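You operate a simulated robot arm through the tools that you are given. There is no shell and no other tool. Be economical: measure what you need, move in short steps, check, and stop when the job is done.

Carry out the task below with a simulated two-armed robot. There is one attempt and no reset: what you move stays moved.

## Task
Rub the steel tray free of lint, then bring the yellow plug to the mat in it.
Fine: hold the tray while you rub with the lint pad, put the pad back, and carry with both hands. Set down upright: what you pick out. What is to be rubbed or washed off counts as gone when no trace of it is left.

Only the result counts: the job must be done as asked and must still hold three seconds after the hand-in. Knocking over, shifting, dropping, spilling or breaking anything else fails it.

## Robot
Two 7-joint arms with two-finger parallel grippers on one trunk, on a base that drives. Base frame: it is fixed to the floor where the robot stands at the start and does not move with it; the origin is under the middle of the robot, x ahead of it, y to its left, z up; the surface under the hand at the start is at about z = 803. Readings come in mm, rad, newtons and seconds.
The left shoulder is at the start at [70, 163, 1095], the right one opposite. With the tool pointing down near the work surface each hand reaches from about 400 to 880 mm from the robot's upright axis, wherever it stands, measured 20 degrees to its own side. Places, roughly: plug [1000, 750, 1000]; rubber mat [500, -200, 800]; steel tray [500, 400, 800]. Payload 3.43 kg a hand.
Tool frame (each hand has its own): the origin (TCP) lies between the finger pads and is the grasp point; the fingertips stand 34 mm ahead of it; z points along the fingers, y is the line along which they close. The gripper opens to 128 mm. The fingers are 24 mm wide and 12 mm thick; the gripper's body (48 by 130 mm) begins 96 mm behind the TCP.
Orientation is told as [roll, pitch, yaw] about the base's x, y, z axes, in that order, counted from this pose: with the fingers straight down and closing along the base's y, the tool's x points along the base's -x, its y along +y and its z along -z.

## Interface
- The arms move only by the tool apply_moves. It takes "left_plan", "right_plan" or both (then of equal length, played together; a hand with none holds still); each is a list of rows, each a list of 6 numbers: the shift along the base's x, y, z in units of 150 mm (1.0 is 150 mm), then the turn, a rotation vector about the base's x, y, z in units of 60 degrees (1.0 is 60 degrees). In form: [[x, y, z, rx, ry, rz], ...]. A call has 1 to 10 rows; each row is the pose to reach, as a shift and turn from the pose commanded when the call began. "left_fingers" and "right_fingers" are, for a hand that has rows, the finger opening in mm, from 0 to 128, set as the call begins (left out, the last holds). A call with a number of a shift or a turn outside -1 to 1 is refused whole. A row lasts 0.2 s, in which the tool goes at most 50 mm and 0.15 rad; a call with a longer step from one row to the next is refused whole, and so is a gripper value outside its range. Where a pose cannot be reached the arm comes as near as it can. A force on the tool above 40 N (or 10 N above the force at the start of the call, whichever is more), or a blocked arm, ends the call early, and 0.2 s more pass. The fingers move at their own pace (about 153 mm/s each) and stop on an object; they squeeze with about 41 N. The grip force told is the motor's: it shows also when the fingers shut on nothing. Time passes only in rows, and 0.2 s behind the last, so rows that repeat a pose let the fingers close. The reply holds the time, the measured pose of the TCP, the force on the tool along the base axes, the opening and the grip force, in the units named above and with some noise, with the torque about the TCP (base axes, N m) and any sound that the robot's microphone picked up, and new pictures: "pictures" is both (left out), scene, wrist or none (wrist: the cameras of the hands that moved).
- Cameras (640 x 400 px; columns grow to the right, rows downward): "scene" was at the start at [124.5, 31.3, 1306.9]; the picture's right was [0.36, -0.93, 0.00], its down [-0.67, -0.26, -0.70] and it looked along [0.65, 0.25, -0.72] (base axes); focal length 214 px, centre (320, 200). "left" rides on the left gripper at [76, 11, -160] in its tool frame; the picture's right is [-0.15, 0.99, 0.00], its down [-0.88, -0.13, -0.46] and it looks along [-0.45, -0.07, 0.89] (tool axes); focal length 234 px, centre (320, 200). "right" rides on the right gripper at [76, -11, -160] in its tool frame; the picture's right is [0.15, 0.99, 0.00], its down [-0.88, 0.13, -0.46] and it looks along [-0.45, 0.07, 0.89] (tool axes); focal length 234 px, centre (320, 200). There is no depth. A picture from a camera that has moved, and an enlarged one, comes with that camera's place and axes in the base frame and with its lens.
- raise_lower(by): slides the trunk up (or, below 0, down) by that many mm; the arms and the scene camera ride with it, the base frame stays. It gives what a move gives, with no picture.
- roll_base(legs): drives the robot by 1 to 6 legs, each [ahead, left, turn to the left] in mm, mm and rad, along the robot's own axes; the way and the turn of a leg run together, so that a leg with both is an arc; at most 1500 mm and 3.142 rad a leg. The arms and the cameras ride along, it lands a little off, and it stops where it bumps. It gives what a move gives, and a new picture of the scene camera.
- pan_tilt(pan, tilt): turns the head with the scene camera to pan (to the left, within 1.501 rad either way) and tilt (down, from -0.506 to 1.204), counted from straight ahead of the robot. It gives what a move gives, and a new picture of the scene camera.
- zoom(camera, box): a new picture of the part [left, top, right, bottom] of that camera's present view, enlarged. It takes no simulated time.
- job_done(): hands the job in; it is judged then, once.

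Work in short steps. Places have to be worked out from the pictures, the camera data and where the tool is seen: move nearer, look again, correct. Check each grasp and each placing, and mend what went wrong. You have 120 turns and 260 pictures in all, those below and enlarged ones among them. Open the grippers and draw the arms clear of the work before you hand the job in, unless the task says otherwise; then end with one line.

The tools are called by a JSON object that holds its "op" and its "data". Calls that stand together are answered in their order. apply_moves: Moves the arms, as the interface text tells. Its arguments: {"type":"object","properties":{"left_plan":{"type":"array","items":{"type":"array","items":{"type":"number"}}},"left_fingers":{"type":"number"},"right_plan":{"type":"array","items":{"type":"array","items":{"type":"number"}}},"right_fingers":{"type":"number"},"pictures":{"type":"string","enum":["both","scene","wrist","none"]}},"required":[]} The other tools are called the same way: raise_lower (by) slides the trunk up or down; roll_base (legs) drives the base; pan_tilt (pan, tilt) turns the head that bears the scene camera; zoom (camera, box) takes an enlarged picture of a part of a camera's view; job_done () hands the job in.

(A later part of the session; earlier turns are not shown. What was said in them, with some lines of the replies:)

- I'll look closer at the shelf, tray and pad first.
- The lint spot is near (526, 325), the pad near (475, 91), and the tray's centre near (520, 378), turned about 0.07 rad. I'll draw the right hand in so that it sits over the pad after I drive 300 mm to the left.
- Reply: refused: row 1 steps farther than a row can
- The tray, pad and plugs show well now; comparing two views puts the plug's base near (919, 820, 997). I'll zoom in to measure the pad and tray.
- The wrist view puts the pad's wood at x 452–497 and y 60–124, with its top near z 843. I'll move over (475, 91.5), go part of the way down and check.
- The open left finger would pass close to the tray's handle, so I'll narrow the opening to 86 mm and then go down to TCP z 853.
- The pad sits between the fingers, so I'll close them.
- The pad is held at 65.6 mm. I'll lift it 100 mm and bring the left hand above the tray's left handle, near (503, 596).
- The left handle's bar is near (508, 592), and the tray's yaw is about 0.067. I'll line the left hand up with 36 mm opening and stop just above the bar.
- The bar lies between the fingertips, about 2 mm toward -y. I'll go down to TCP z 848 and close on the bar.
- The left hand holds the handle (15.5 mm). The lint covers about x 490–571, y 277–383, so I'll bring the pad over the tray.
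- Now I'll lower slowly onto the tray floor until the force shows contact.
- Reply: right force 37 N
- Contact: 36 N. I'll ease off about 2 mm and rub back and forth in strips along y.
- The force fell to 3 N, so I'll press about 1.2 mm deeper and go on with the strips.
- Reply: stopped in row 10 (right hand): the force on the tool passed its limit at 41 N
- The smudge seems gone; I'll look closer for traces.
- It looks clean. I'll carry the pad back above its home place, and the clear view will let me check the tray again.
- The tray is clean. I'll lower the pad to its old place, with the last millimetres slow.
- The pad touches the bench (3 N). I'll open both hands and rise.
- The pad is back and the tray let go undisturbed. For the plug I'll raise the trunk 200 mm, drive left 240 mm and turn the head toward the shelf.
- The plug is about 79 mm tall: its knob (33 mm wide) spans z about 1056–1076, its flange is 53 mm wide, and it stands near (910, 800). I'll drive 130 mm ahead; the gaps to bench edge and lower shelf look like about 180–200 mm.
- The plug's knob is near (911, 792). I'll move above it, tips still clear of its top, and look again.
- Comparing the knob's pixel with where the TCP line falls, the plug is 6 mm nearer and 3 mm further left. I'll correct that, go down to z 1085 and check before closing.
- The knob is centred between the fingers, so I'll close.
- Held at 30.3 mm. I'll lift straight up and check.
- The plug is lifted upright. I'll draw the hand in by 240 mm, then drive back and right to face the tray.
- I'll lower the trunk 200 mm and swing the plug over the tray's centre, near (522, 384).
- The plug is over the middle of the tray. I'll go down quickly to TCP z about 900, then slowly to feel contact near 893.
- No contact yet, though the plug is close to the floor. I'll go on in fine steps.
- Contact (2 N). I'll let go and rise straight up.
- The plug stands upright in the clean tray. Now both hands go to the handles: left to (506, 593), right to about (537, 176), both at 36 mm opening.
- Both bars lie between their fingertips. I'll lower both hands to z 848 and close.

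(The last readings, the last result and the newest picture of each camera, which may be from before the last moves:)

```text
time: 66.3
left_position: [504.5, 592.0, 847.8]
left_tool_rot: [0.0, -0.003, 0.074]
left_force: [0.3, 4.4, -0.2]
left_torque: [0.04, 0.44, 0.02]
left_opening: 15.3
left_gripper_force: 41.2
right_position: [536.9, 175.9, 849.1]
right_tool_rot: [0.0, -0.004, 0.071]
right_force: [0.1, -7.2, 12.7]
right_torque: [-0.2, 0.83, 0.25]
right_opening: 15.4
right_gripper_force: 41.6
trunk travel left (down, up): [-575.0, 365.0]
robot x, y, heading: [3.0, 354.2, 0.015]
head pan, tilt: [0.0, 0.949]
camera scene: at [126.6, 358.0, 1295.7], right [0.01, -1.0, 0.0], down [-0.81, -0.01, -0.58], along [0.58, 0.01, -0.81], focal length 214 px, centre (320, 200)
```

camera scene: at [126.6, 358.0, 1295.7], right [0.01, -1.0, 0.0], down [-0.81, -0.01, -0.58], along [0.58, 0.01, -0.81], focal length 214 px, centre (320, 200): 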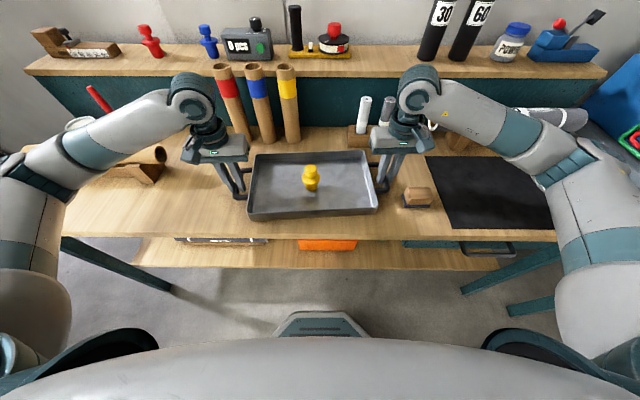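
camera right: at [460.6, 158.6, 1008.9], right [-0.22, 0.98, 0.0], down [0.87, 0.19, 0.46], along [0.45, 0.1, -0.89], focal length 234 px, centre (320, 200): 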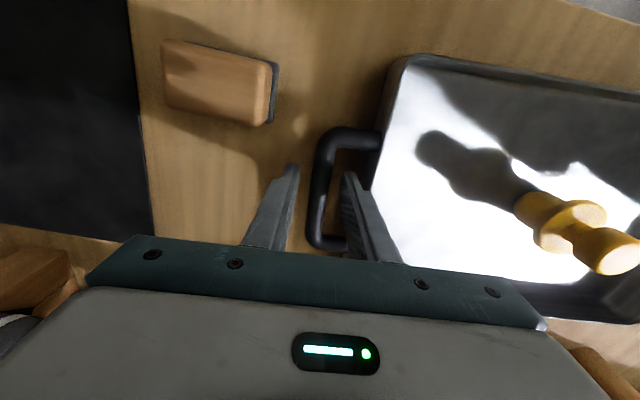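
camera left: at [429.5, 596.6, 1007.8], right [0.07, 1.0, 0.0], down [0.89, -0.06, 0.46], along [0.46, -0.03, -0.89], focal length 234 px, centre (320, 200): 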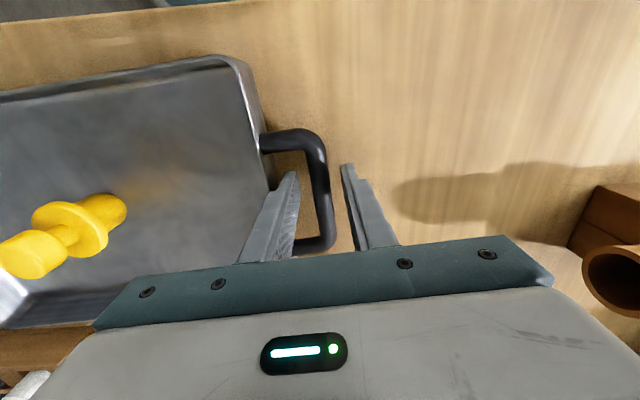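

Both handles are held. I'll lift slowly and level by 75 mm.

{"op": "apply_moves", "data": {"left_plan": [[0, 0, 0.03, 0, 0, 0], [0, 0, 0.08, 0, 0, 0], [0, 0, 0.15, 0, 0, 0], [0, 0, 0.22, 0, 0, 0], [0, 0, 0.29, 0, 0, 0], [0, 0, 0.36, 0, 0, 0], [0, 0, 0.42, 0, 0, 0], [0, 0, 0.47, 0, 0, 0], [0, 0, 0.5, 0, 0, 0], [0, 0, 0.5, 0, 0, 0]], "right_plan": [[0, 0, 0.03, 0, 0, 0], [0, 0, 0.08, 0, 0, 0], [0, 0, 0.15, 0, 0, 0], [0, 0, 0.22, 0, 0, 0], [0, 0, 0.29, 0, 0, 0], [0, 0, 0.36, 0, 0, 0], [0, 0, 0.42, 0, 0, 0], [0, 0, 0.47, 0, 0, 0], [0, 0, 0.5, 0, 0, 0], [0, 0, 0.5, 0, 0, 0]], "pictures": "both"}}

```text
time: 68.5
left_position: [505.0, 594.2, 923.7]
left_tool_rot: [-0.002, -0.001, 0.076]
left_force: [1.1, 1.7, -2.4]
left_torque: [0.0, -0.09, 0.1]
left_opening: 15.4
left_gripper_force: 41.4
right_position: [536.4, 176.4, 925.5]
right_tool_rot: [0.001, 0.0, 0.073]
right_force: [0.4, -1.6, -2.4]
right_torque: [-0.04, 0.13, 0.23]
right_opening: 15.2
right_gripper_force: 41.3
trunk travel left (down, up): [-575.0, 365.0]
robot x, y, heading: [3.9, 354.3, 0.015]
head pan, tilt: [0.0, 0.949]
camera scene: at [127.8, 357.9, 1295.4], right [0.01, -1.0, 0.0], down [-0.81, -0.01, -0.58], along [0.58, 0.01, -0.81], focal length 214 px, centre (320, 200)
camera right: at [461.4, 159.5, 1083.5], right [-0.22, 0.98, 0.0], down [0.87, 0.19, 0.46], along [0.45, 0.1, -0.89], focal length 234 px, centre (320, 200)
camera left: at [429.3, 597.9, 1084.0], right [0.07, 1.0, 0.0], down [0.89, -0.06, 0.46], along [0.46, -0.03, -0.89], focal length 234 px, centre (320, 200)
```

scene: 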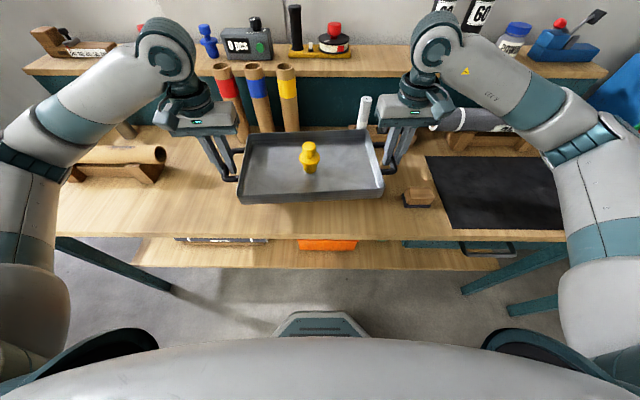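
right: 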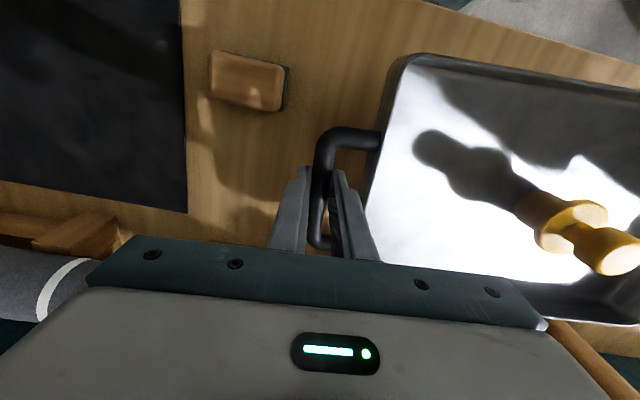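
left: 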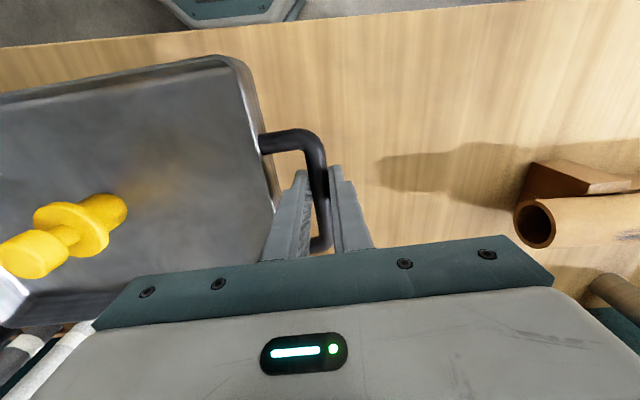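

The tray is lifted level and the plug is steady. I'll test a short drive to the right first.

{"op": "roll_base", "data": {"legs": [[0, -120, 0]]}}

```text
time: 69.7
left_position: [506.2, 471.4, 922.9]
left_tool_rot: [0.0, -0.002, 0.073]
left_force: [1.2, -2.6, -2.4]
left_torque: [-0.04, 0.1, 0.17]
left_opening: 15.6
left_gripper_force: 40.4
right_position: [539.4, 55.6, 925.4]
right_tool_rot: [0.001, 0.0, 0.071]
right_force: [-1.4, 1.2, -2.5]
right_torque: [0.08, -0.07, 0.21]
right_opening: 15.3
right_gripper_force: 41.9
trunk travel left (down, up): [-575.0, 365.0]
robot x, y, heading: [7.1, 234.0, 0.009]
head pan, tilt: [0.0, 0.949]
camera scene: at [129.2, 236.8, 1295.5], right [0.01, -1.0, 0.0], down [-0.81, -0.01, -0.58], along [0.58, 0.01, -0.81], focal length 214 px, centre (320, 200)
```

scene: 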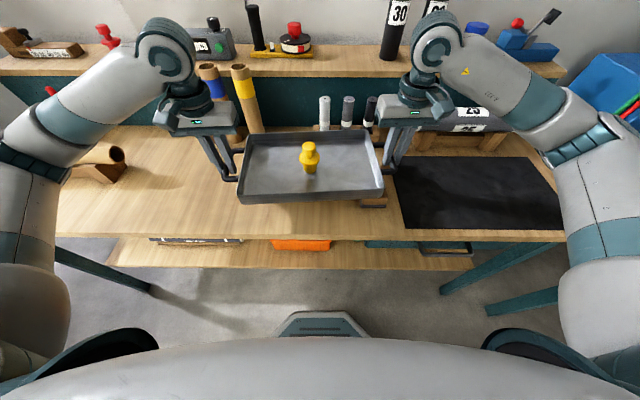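

Steady. I'll drive on in two stages and check between.

{"op": "roll_base", "data": {"legs": [[0, -240, 0]]}}

```text
time: 71.5
left_position: [509.1, 231.4, 922.0]
left_tool_rot: [0.0, 0.0, 0.063]
left_force: [0.9, -1.0, -2.5]
left_torque: [0.01, 0.06, 0.1]
left_opening: 15.6
left_gripper_force: 41.1
right_position: [539.5, -186.4, 925.3]
right_tool_rot: [0.002, -0.003, 0.063]
right_force: [0.2, 0.4, -2.7]
right_torque: [0.01, 0.01, 0.23]
right_opening: 15.6
right_gripper_force: 40.9
trunk travel left (down, up): [-575.0, 365.0]
robot x, y, heading: [9.3, -0.9, 0.005]
head pan, tilt: [0.0, 0.949]
camera scene: at [130.7, -0.8, 1295.4], right [0.0, -1.0, 0.0], down [-0.81, 0.0, -0.58], along [0.58, 0.0, -0.81], focal length 214 px, centre (320, 200)
```

scene: 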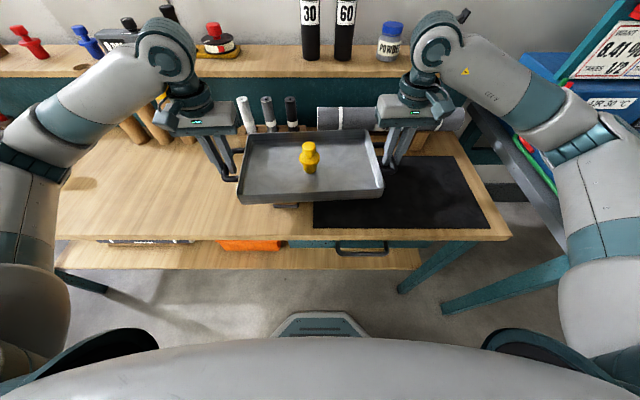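

The side bench's edge is near y -715, so to keep the right elbow clear of it I'll drive only 150 mm more and do the rest with both arms together.

{"op": "roll_base", "data": {"legs": [[0, -150, 0]]}}

```text
time: 72.9
left_position: [509.1, 75.9, 923.3]
left_tool_rot: [0.0, -0.001, 0.07]
left_force: [0.9, -1.3, -2.5]
left_torque: [0.04, 0.07, 0.05]
left_opening: 15.4
left_gripper_force: 41.6
right_position: [539.2, -338.7, 925.7]
right_tool_rot: [0.002, -0.002, 0.068]
right_force: [-0.9, 1.4, -1.6]
right_torque: [0.03, 0.0, 0.21]
right_opening: 15.4
right_gripper_force: 40.7
trunk travel left (down, up): [-575.0, 365.0]
robot x, y, heading: [10.3, -160.4, 0.003]
head pan, tilt: [0.0, 0.949]
camera scene: at [131.3, -155.7, 1295.5], right [0.01, -1.0, 0.0], down [-0.81, 0.0, -0.58], along [0.58, 0.0, -0.81], focal length 214 px, centre (320, 200)
```

scene: 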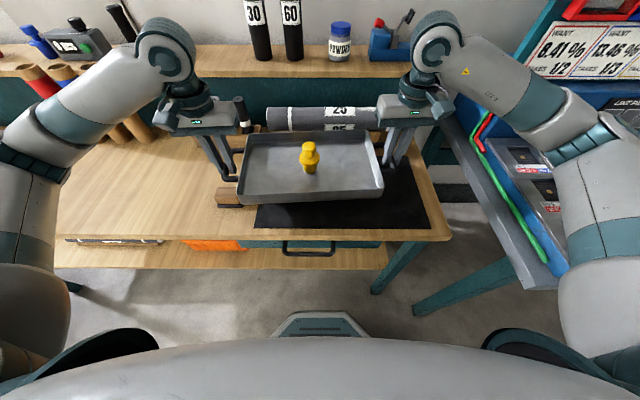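

Mat spans about y 15 to -445, x 392–660. I'll move both arms together -80 mm in y to centre the tray over it.

{"op": "apply_moves", "data": {"left_plan": [[0, -0.03, 0, 0, 0, 0], [0, -0.09, 0, 0, 0, 0], [0, -0.16, 0, 0, 0, 0], [0, -0.24, 0, 0, 0, 0], [0, -0.32, 0, 0, 0, 0], [0, -0.4, 0, 0, 0, 0], [0, -0.47, 0, 0, 0, 0], [0, -0.51, 0, 0, 0, 0], [0, -0.53, 0, 0, 0, 0], [0, -0.53, 0, 0, 0, 0]], "right_plan": [[0, -0.03, 0, 0, 0, 0], [0, -0.09, 0, 0, 0, 0], [0, -0.16, 0, 0, 0, 0], [0, -0.24, 0, 0, 0, 0], [0, -0.32, 0, 0, 0, 0], [0, -0.4, 0, 0, 0, 0], [0, -0.47, 0, 0, 0, 0], [0, -0.51, 0, 0, 0, 0], [0, -0.53, 0, 0, 0, 0], [0, -0.53, 0, 0, 0, 0]], "pictures": "scene"}}

```text
time: 75.1
left_position: [509.3, -1.3, 921.9]
left_tool_rot: [-0.001, 0.0, 0.07]
left_force: [2.3, -23.9, -1.5]
left_torque: [-0.42, 0.12, -0.02]
left_opening: 15.4
left_gripper_force: 40.4
right_position: [539.0, -418.4, 923.6]
right_tool_rot: [0.002, -0.002, 0.068]
right_force: [-2.0, 24.5, -1.9]
right_torque: [0.5, -0.09, 0.01]
right_opening: 15.4
right_gripper_force: 40.8
trunk travel left (down, up): [-575.0, 365.0]
robot x, y, heading: [10.4, -157.9, 0.003]
head pan, tilt: [0.0, 0.949]
camera scene: at [131.3, -155.0, 1295.4], right [0.01, -1.0, 0.0], down [-0.81, 0.0, -0.58], along [0.58, 0.0, -0.81], focal length 214 px, centre (320, 200)
```

scene: 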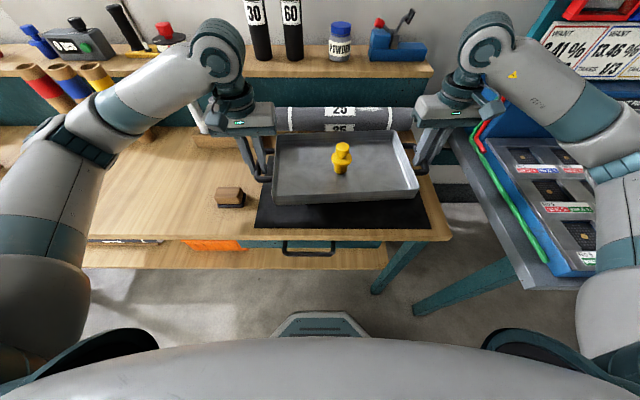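

The hands pull apart at 24 N, so I'll bring them together about 1 mm each, then lower slowly to just above the mat.

{"op": "apply_moves", "data": {"left_plan": [[0, -0.004, 0, 0, 0, 0], [0, -0.008, -0.03, 0, 0, 0], [0, -0.008, -0.09, 0, 0, 0], [0, -0.008, -0.16, 0, 0, 0], [0, -0.008, -0.23, 0, 0, 0], [0, -0.008, -0.3, 0, 0, 0], [0, -0.008, -0.36, 0, 0, 0], [0, -0.008, -0.4, 0, 0, 0], [0, -0.008, -0.42, 0, 0, 0], [0, -0.008, -0.42, 0, 0, 0]], "right_plan": [[0, 0.004, 0, 0, 0, 0], [0, 0.008, -0.03, 0, 0, 0], [0, 0.008, -0.09, 0, 0, 0], [0, 0.008, -0.16, 0, 0, 0], [0, 0.008, -0.23, 0, 0, 0], [0, 0.008, -0.3, 0, 0, 0], [0, 0.008, -0.36, 0, 0, 0], [0, 0.008, -0.4, 0, 0, 0], [0, 0.008, -0.42, 0, 0, 0], [0, 0.008, -0.42, 0, 0, 0]], "pictures": "scene"}}

```text
time: 77.3
left_position: [510.6, -1.9, 859.5]
left_tool_rot: [0.004, -0.001, 0.071]
left_force: [-1.3, 18.8, -2.2]
left_torque: [0.33, 0.22, -0.08]
left_opening: 15.3
left_gripper_force: 41.0
right_position: [540.3, -418.1, 861.5]
right_tool_rot: [-0.003, -0.001, 0.065]
right_force: [1.4, -18.7, -2.8]
right_torque: [-0.43, -0.19, 0.17]
right_opening: 15.1
right_gripper_force: 41.0
trunk travel left (down, up): [-575.0, 365.0]
robot x, y, heading: [6.4, -157.2, 0.011]
head pan, tilt: [0.0, 0.949]
camera scene: at [131.3, -155.1, 1295.5], right [0.01, -1.0, 0.0], down [-0.81, 0.0, -0.58], along [0.58, 0.0, -0.81], focal length 214 px, centre (320, 200)
```

scene: 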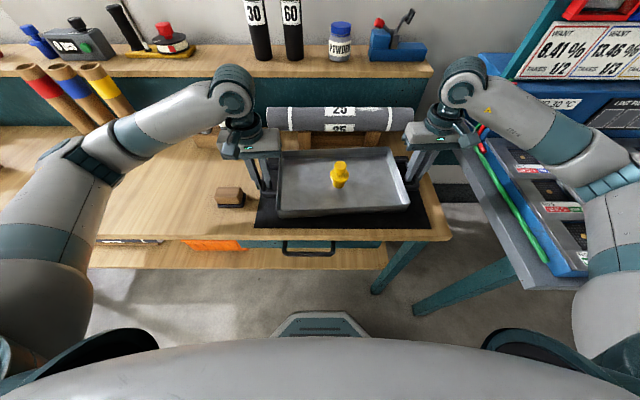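

Now they squeeze at 19 N, so I'll ease half a millimetre each way and lower gently to contact.

{"op": "apply_moves", "data": {"left_plan": [[0, 0.0035, -0.01, 0, 0, 0], [0, 0.0035, -0.02, 0, 0, 0], [0, 0.0035, -0.03, 0, 0, 0], [0, 0.0035, -0.04, 0, 0, 0], [0, 0.0035, -0.045, 0, 0, 0], [0, 0.0035, -0.045, 0, 0, 0]], "right_plan": [[0, -0.0035, -0.01, 0, 0, 0], [0, -0.0035, -0.02, 0, 0, 0], [0, -0.0035, -0.03, 0, 0, 0], [0, -0.0035, -0.04, 0, 0, 0], [0, -0.0035, -0.045, 0, 0, 0], [0, -0.0035, -0.045, 0, 0, 0]], "pictures": "none"}}

```text
time: 78.7
left_position: [508.8, -1.6, 854.4]
left_tool_rot: [0.0, 0.001, 0.069]
left_force: [-0.3, 20.3, -2.2]
left_torque: [0.3, -0.07, -0.02]
left_opening: 15.5
left_gripper_force: 41.4
right_position: [538.1, -418.4, 855.3]
right_tool_rot: [0.001, -0.002, 0.067]
right_force: [2.0, -19.7, -3.6]
right_torque: [-0.43, 0.13, 0.13]
right_opening: 15.2
right_gripper_force: 41.3
trunk travel left (down, up): [-575.0, 365.0]
robot x, y, heading: [9.4, -156.8, 0.003]
head pan, tilt: [0.0, 0.949]
```

{"op": "apply_moves", "data": {"left_plan": [[0, 0.003, -0.008, 0, 0, 0], [0, 0.003, -0.015, 0, 0, 0], [0, 0.003, -0.022, 0, 0, 0], [0, 0.003, -0.022, 0, 0, 0]], "right_plan": [[0, -0.003, -0.008, 0, 0, 0], [0, -0.003, -0.015, 0, 0, 0], [0, -0.003, -0.022, 0, 0, 0], [0, -0.003, -0.022, 0, 0, 0]], "pictures": "none"}}

```text
time: 79.7
left_position: [509.6, -1.5, 849.7]
left_tool_rot: [-0.002, -0.001, 0.071]
left_force: [-2.0, 10.4, 3.3]
left_torque: [0.18, 0.2, -0.07]
left_opening: 15.1
left_gripper_force: 40.8
right_position: [539.6, -419.1, 853.8]
right_tool_rot: [0.002, -0.003, 0.068]
right_force: [4.5, -10.7, 11.7]
right_torque: [-0.28, 0.79, 0.1]
right_opening: 15.4
right_gripper_force: 40.7
trunk travel left (down, up): [-575.0, 365.0]
robot x, y, heading: [10.4, -155.9, 0.004]
head pan, tilt: [0.0, 0.949]
```

Both sides bear on the mat. I'll ease the leftover load, open both hands and check.

{"op": "apply_moves", "data": {"left_plan": [[0, 0.002, -0.002, 0, 0, 0], [0, 0.003, -0.002, 0, 0, 0], [0, 0.003, -0.002, 0, 0, 0]], "right_plan": [[0, -0.002, 0.003, 0, 0, 0], [0, -0.003, 0.005, 0, 0, 0], [0, -0.003, 0.005, 0, 0, 0]], "pictures": "none"}}

{"op": "apply_moves", "data": {"left_plan": [[0, 0, 0, 0, 0, 0], [0, 0, 0, 0, 0, 0], [0, 0, 0, 0, 0, 0]], "right_plan": [[0, 0, 0, 0, 0, 0], [0, 0, 0, 0, 0, 0], [0, 0, 0, 0, 0, 0]], "left_fingers": 34, "right_fingers": 34, "pictures": "both"}}

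```text
time: 80.5
left_position: [508.0, 0.5, 850.2]
left_tool_rot: [0.0, -0.002, 0.068]
left_force: [2.1, -1.6, -1.3]
left_torque: [-0.01, -0.75, 0.02]
left_opening: 15.3
left_gripper_force: 41.1
right_position: [540.4, -418.2, 852.9]
right_tool_rot: [0.002, -0.003, 0.069]
right_force: [6.4, -1.9, 14.5]
right_torque: [-0.06, -0.24, 0.07]
right_opening: 15.4
right_gripper_force: 40.9
trunk travel left (down, up): [-575.0, 365.0]
robot x, y, heading: [6.8, -156.0, 0.005]
head pan, tilt: [0.0, 0.949]
```

```text
time: 81.3
left_position: [509.0, -0.3, 850.3]
left_tool_rot: [0.0, 0.0, 0.071]
left_force: [0.5, 0.3, 0.5]
left_torque: [-0.03, -0.02, 0.0]
left_opening: 34.0
left_gripper_force: 0.2
right_position: [538.6, -419.0, 852.8]
right_tool_rot: [0.002, -0.001, 0.068]
right_force: [0.1, -0.1, -0.1]
right_torque: [0.01, -0.01, 0.02]
right_opening: 34.0
right_gripper_force: 0.0
trunk travel left (down, up): [-575.0, 365.0]
robot x, y, heading: [11.6, -155.8, 0.008]
head pan, tilt: [0.0, 0.949]
camera scene: at [130.8, -155.0, 1295.5], right [0.01, -1.0, 0.0], down [-0.81, 0.0, -0.58], along [0.58, 0.0, -0.81], focal length 214 px, centre (320, 200)
camera right: at [462.9, -435.2, 1011.1], right [-0.21, 0.98, 0.0], down [0.87, 0.19, 0.46], along [0.45, 0.1, -0.89], focal length 234 px, centre (320, 200)
camera left: at [434.1, 4.8, 1011.1], right [0.08, 1.0, 0.0], down [0.89, -0.07, 0.46], along [0.46, -0.04, -0.89], focal length 234 px, centre (320, 200)
```

scene: 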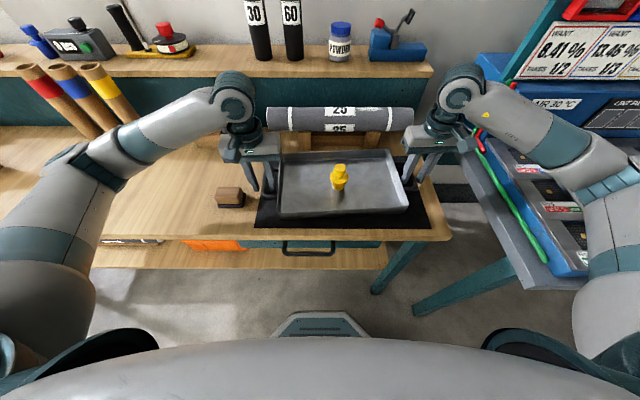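
right: 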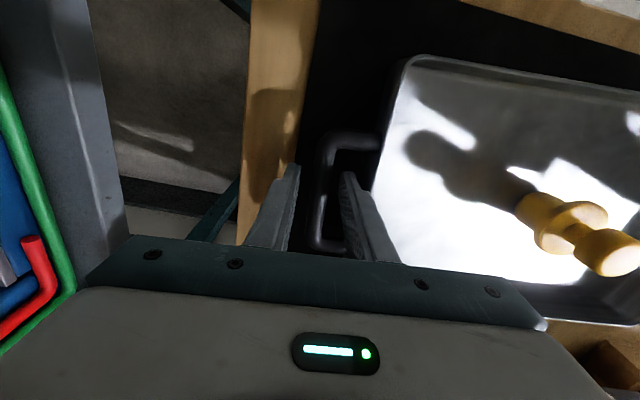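
left: 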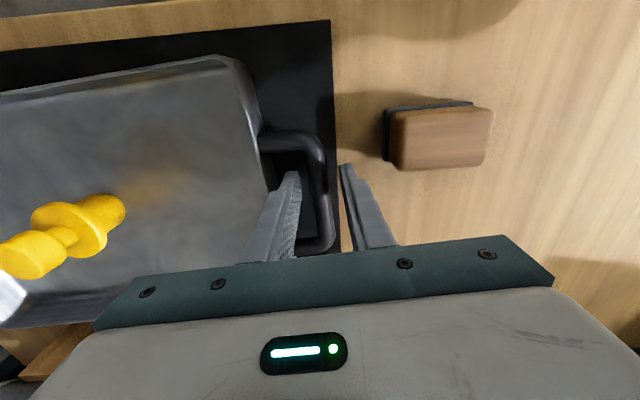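

The tray rests wholly on the mat with the plug upright. I'll draw both hands straight up and take a last look.

{"op": "apply_moves", "data": {"left_plan": [[0, 0, 0.15, 0, 0, 0], [0, 0, 0.4, 0, 0, 0], [0, 0, 0.7, 0, 0, 0], [0, 0, 1.0, 0, 0, 0], [0, 0, 1.0, 0, 0, 0]], "right_plan": [[0, 0, 0.15, 0, 0, 0], [0, 0, 0.4, 0, 0, 0], [0, 0, 0.7, 0, 0, 0], [0, 0, 1.0, 0, 0, 0], [0, 0, 1.0, 0, 0, 0]], "pictures": "scene"}}

{"op": "zoom", "data": {"camera": "scene", "box": [200, 130, 460, 260]}}

{"op": "zoom", "data": {"camera": "left", "box": [0, 0, 400, 250]}}

```text
time: 82.5
left_position: [511.0, 0.4, 999.9]
left_tool_rot: [-0.001, 0.0, 0.071]
left_force: [0.6, -0.5, -0.3]
left_torque: [0.0, 0.01, 0.01]
left_opening: 34.0
left_gripper_force: 0.1
right_position: [541.1, -418.4, 1001.7]
right_tool_rot: [0.003, 0.0, 0.067]
right_force: [0.7, 0.1, 0.4]
right_torque: [0.02, -0.01, -0.01]
right_opening: 34.2
right_gripper_force: 0.1
trunk travel left (down, up): [-575.0, 365.0]
robot x, y, heading: [11.7, -156.0, 0.003]
head pan, tilt: [0.0, 0.949]
camera scene: at [132.1, -155.3, 1295.3], right [0.01, -1.0, 0.0], down [-0.81, 0.0, -0.58], along [0.58, 0.0, -0.81], focal length 214 px, centre (320, 200)
```

scene: 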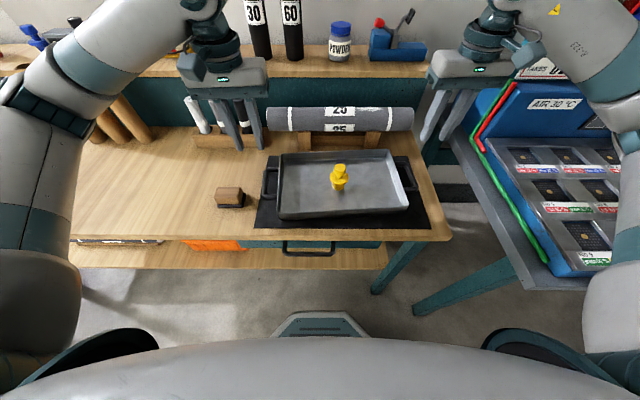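

```text
2.46 times, centred on (330, 195) of scene
camera zoom: at [132.1, -155.3, 1295.3], right [0.01, -1.0, 0.0], down [-0.81, 0.0, -0.58], along [0.58, 0.0, -0.81], focal length 528 px, centre (295, 212)
```

zoom: 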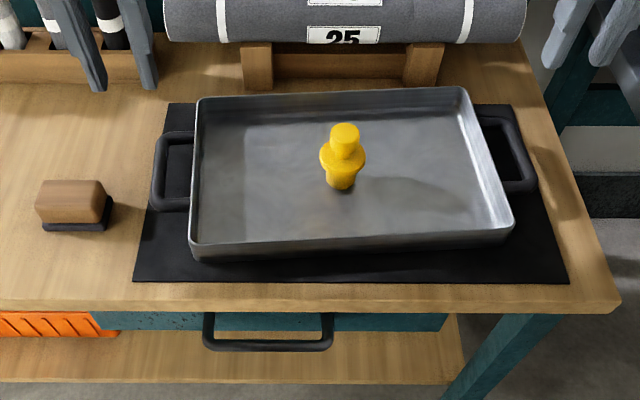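

```text
1.60 times, centred on (200, 125) of left
camera zoom: at [435.2, 5.3, 1160.3], right [0.08, 1.0, 0.0], down [0.89, -0.07, 0.46], along [0.45, -0.04, -0.89], focal length 375 px, centre (512, 320)
```

zoom: 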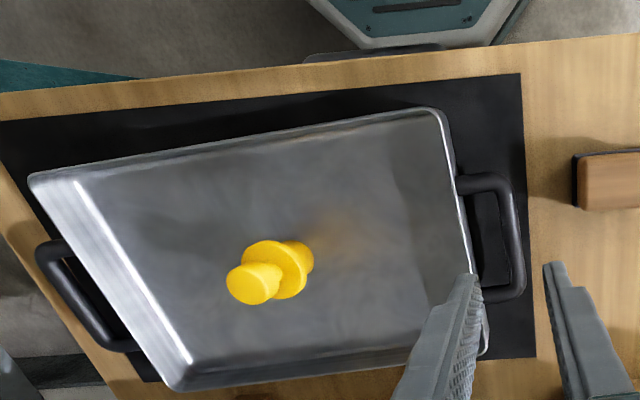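

The tray is on the mat with the plug upright, no lint shows, the pad is back in its place, and both hands are clear. I'm handing in.

{"op": "job_done", "data": {}}

```text
The job is handed in.
```

The steel tray shows no lint in the last pictures and stands on the mat with the yellow plug upright in it; the lint pad is back in its place, and I have handed the job in.
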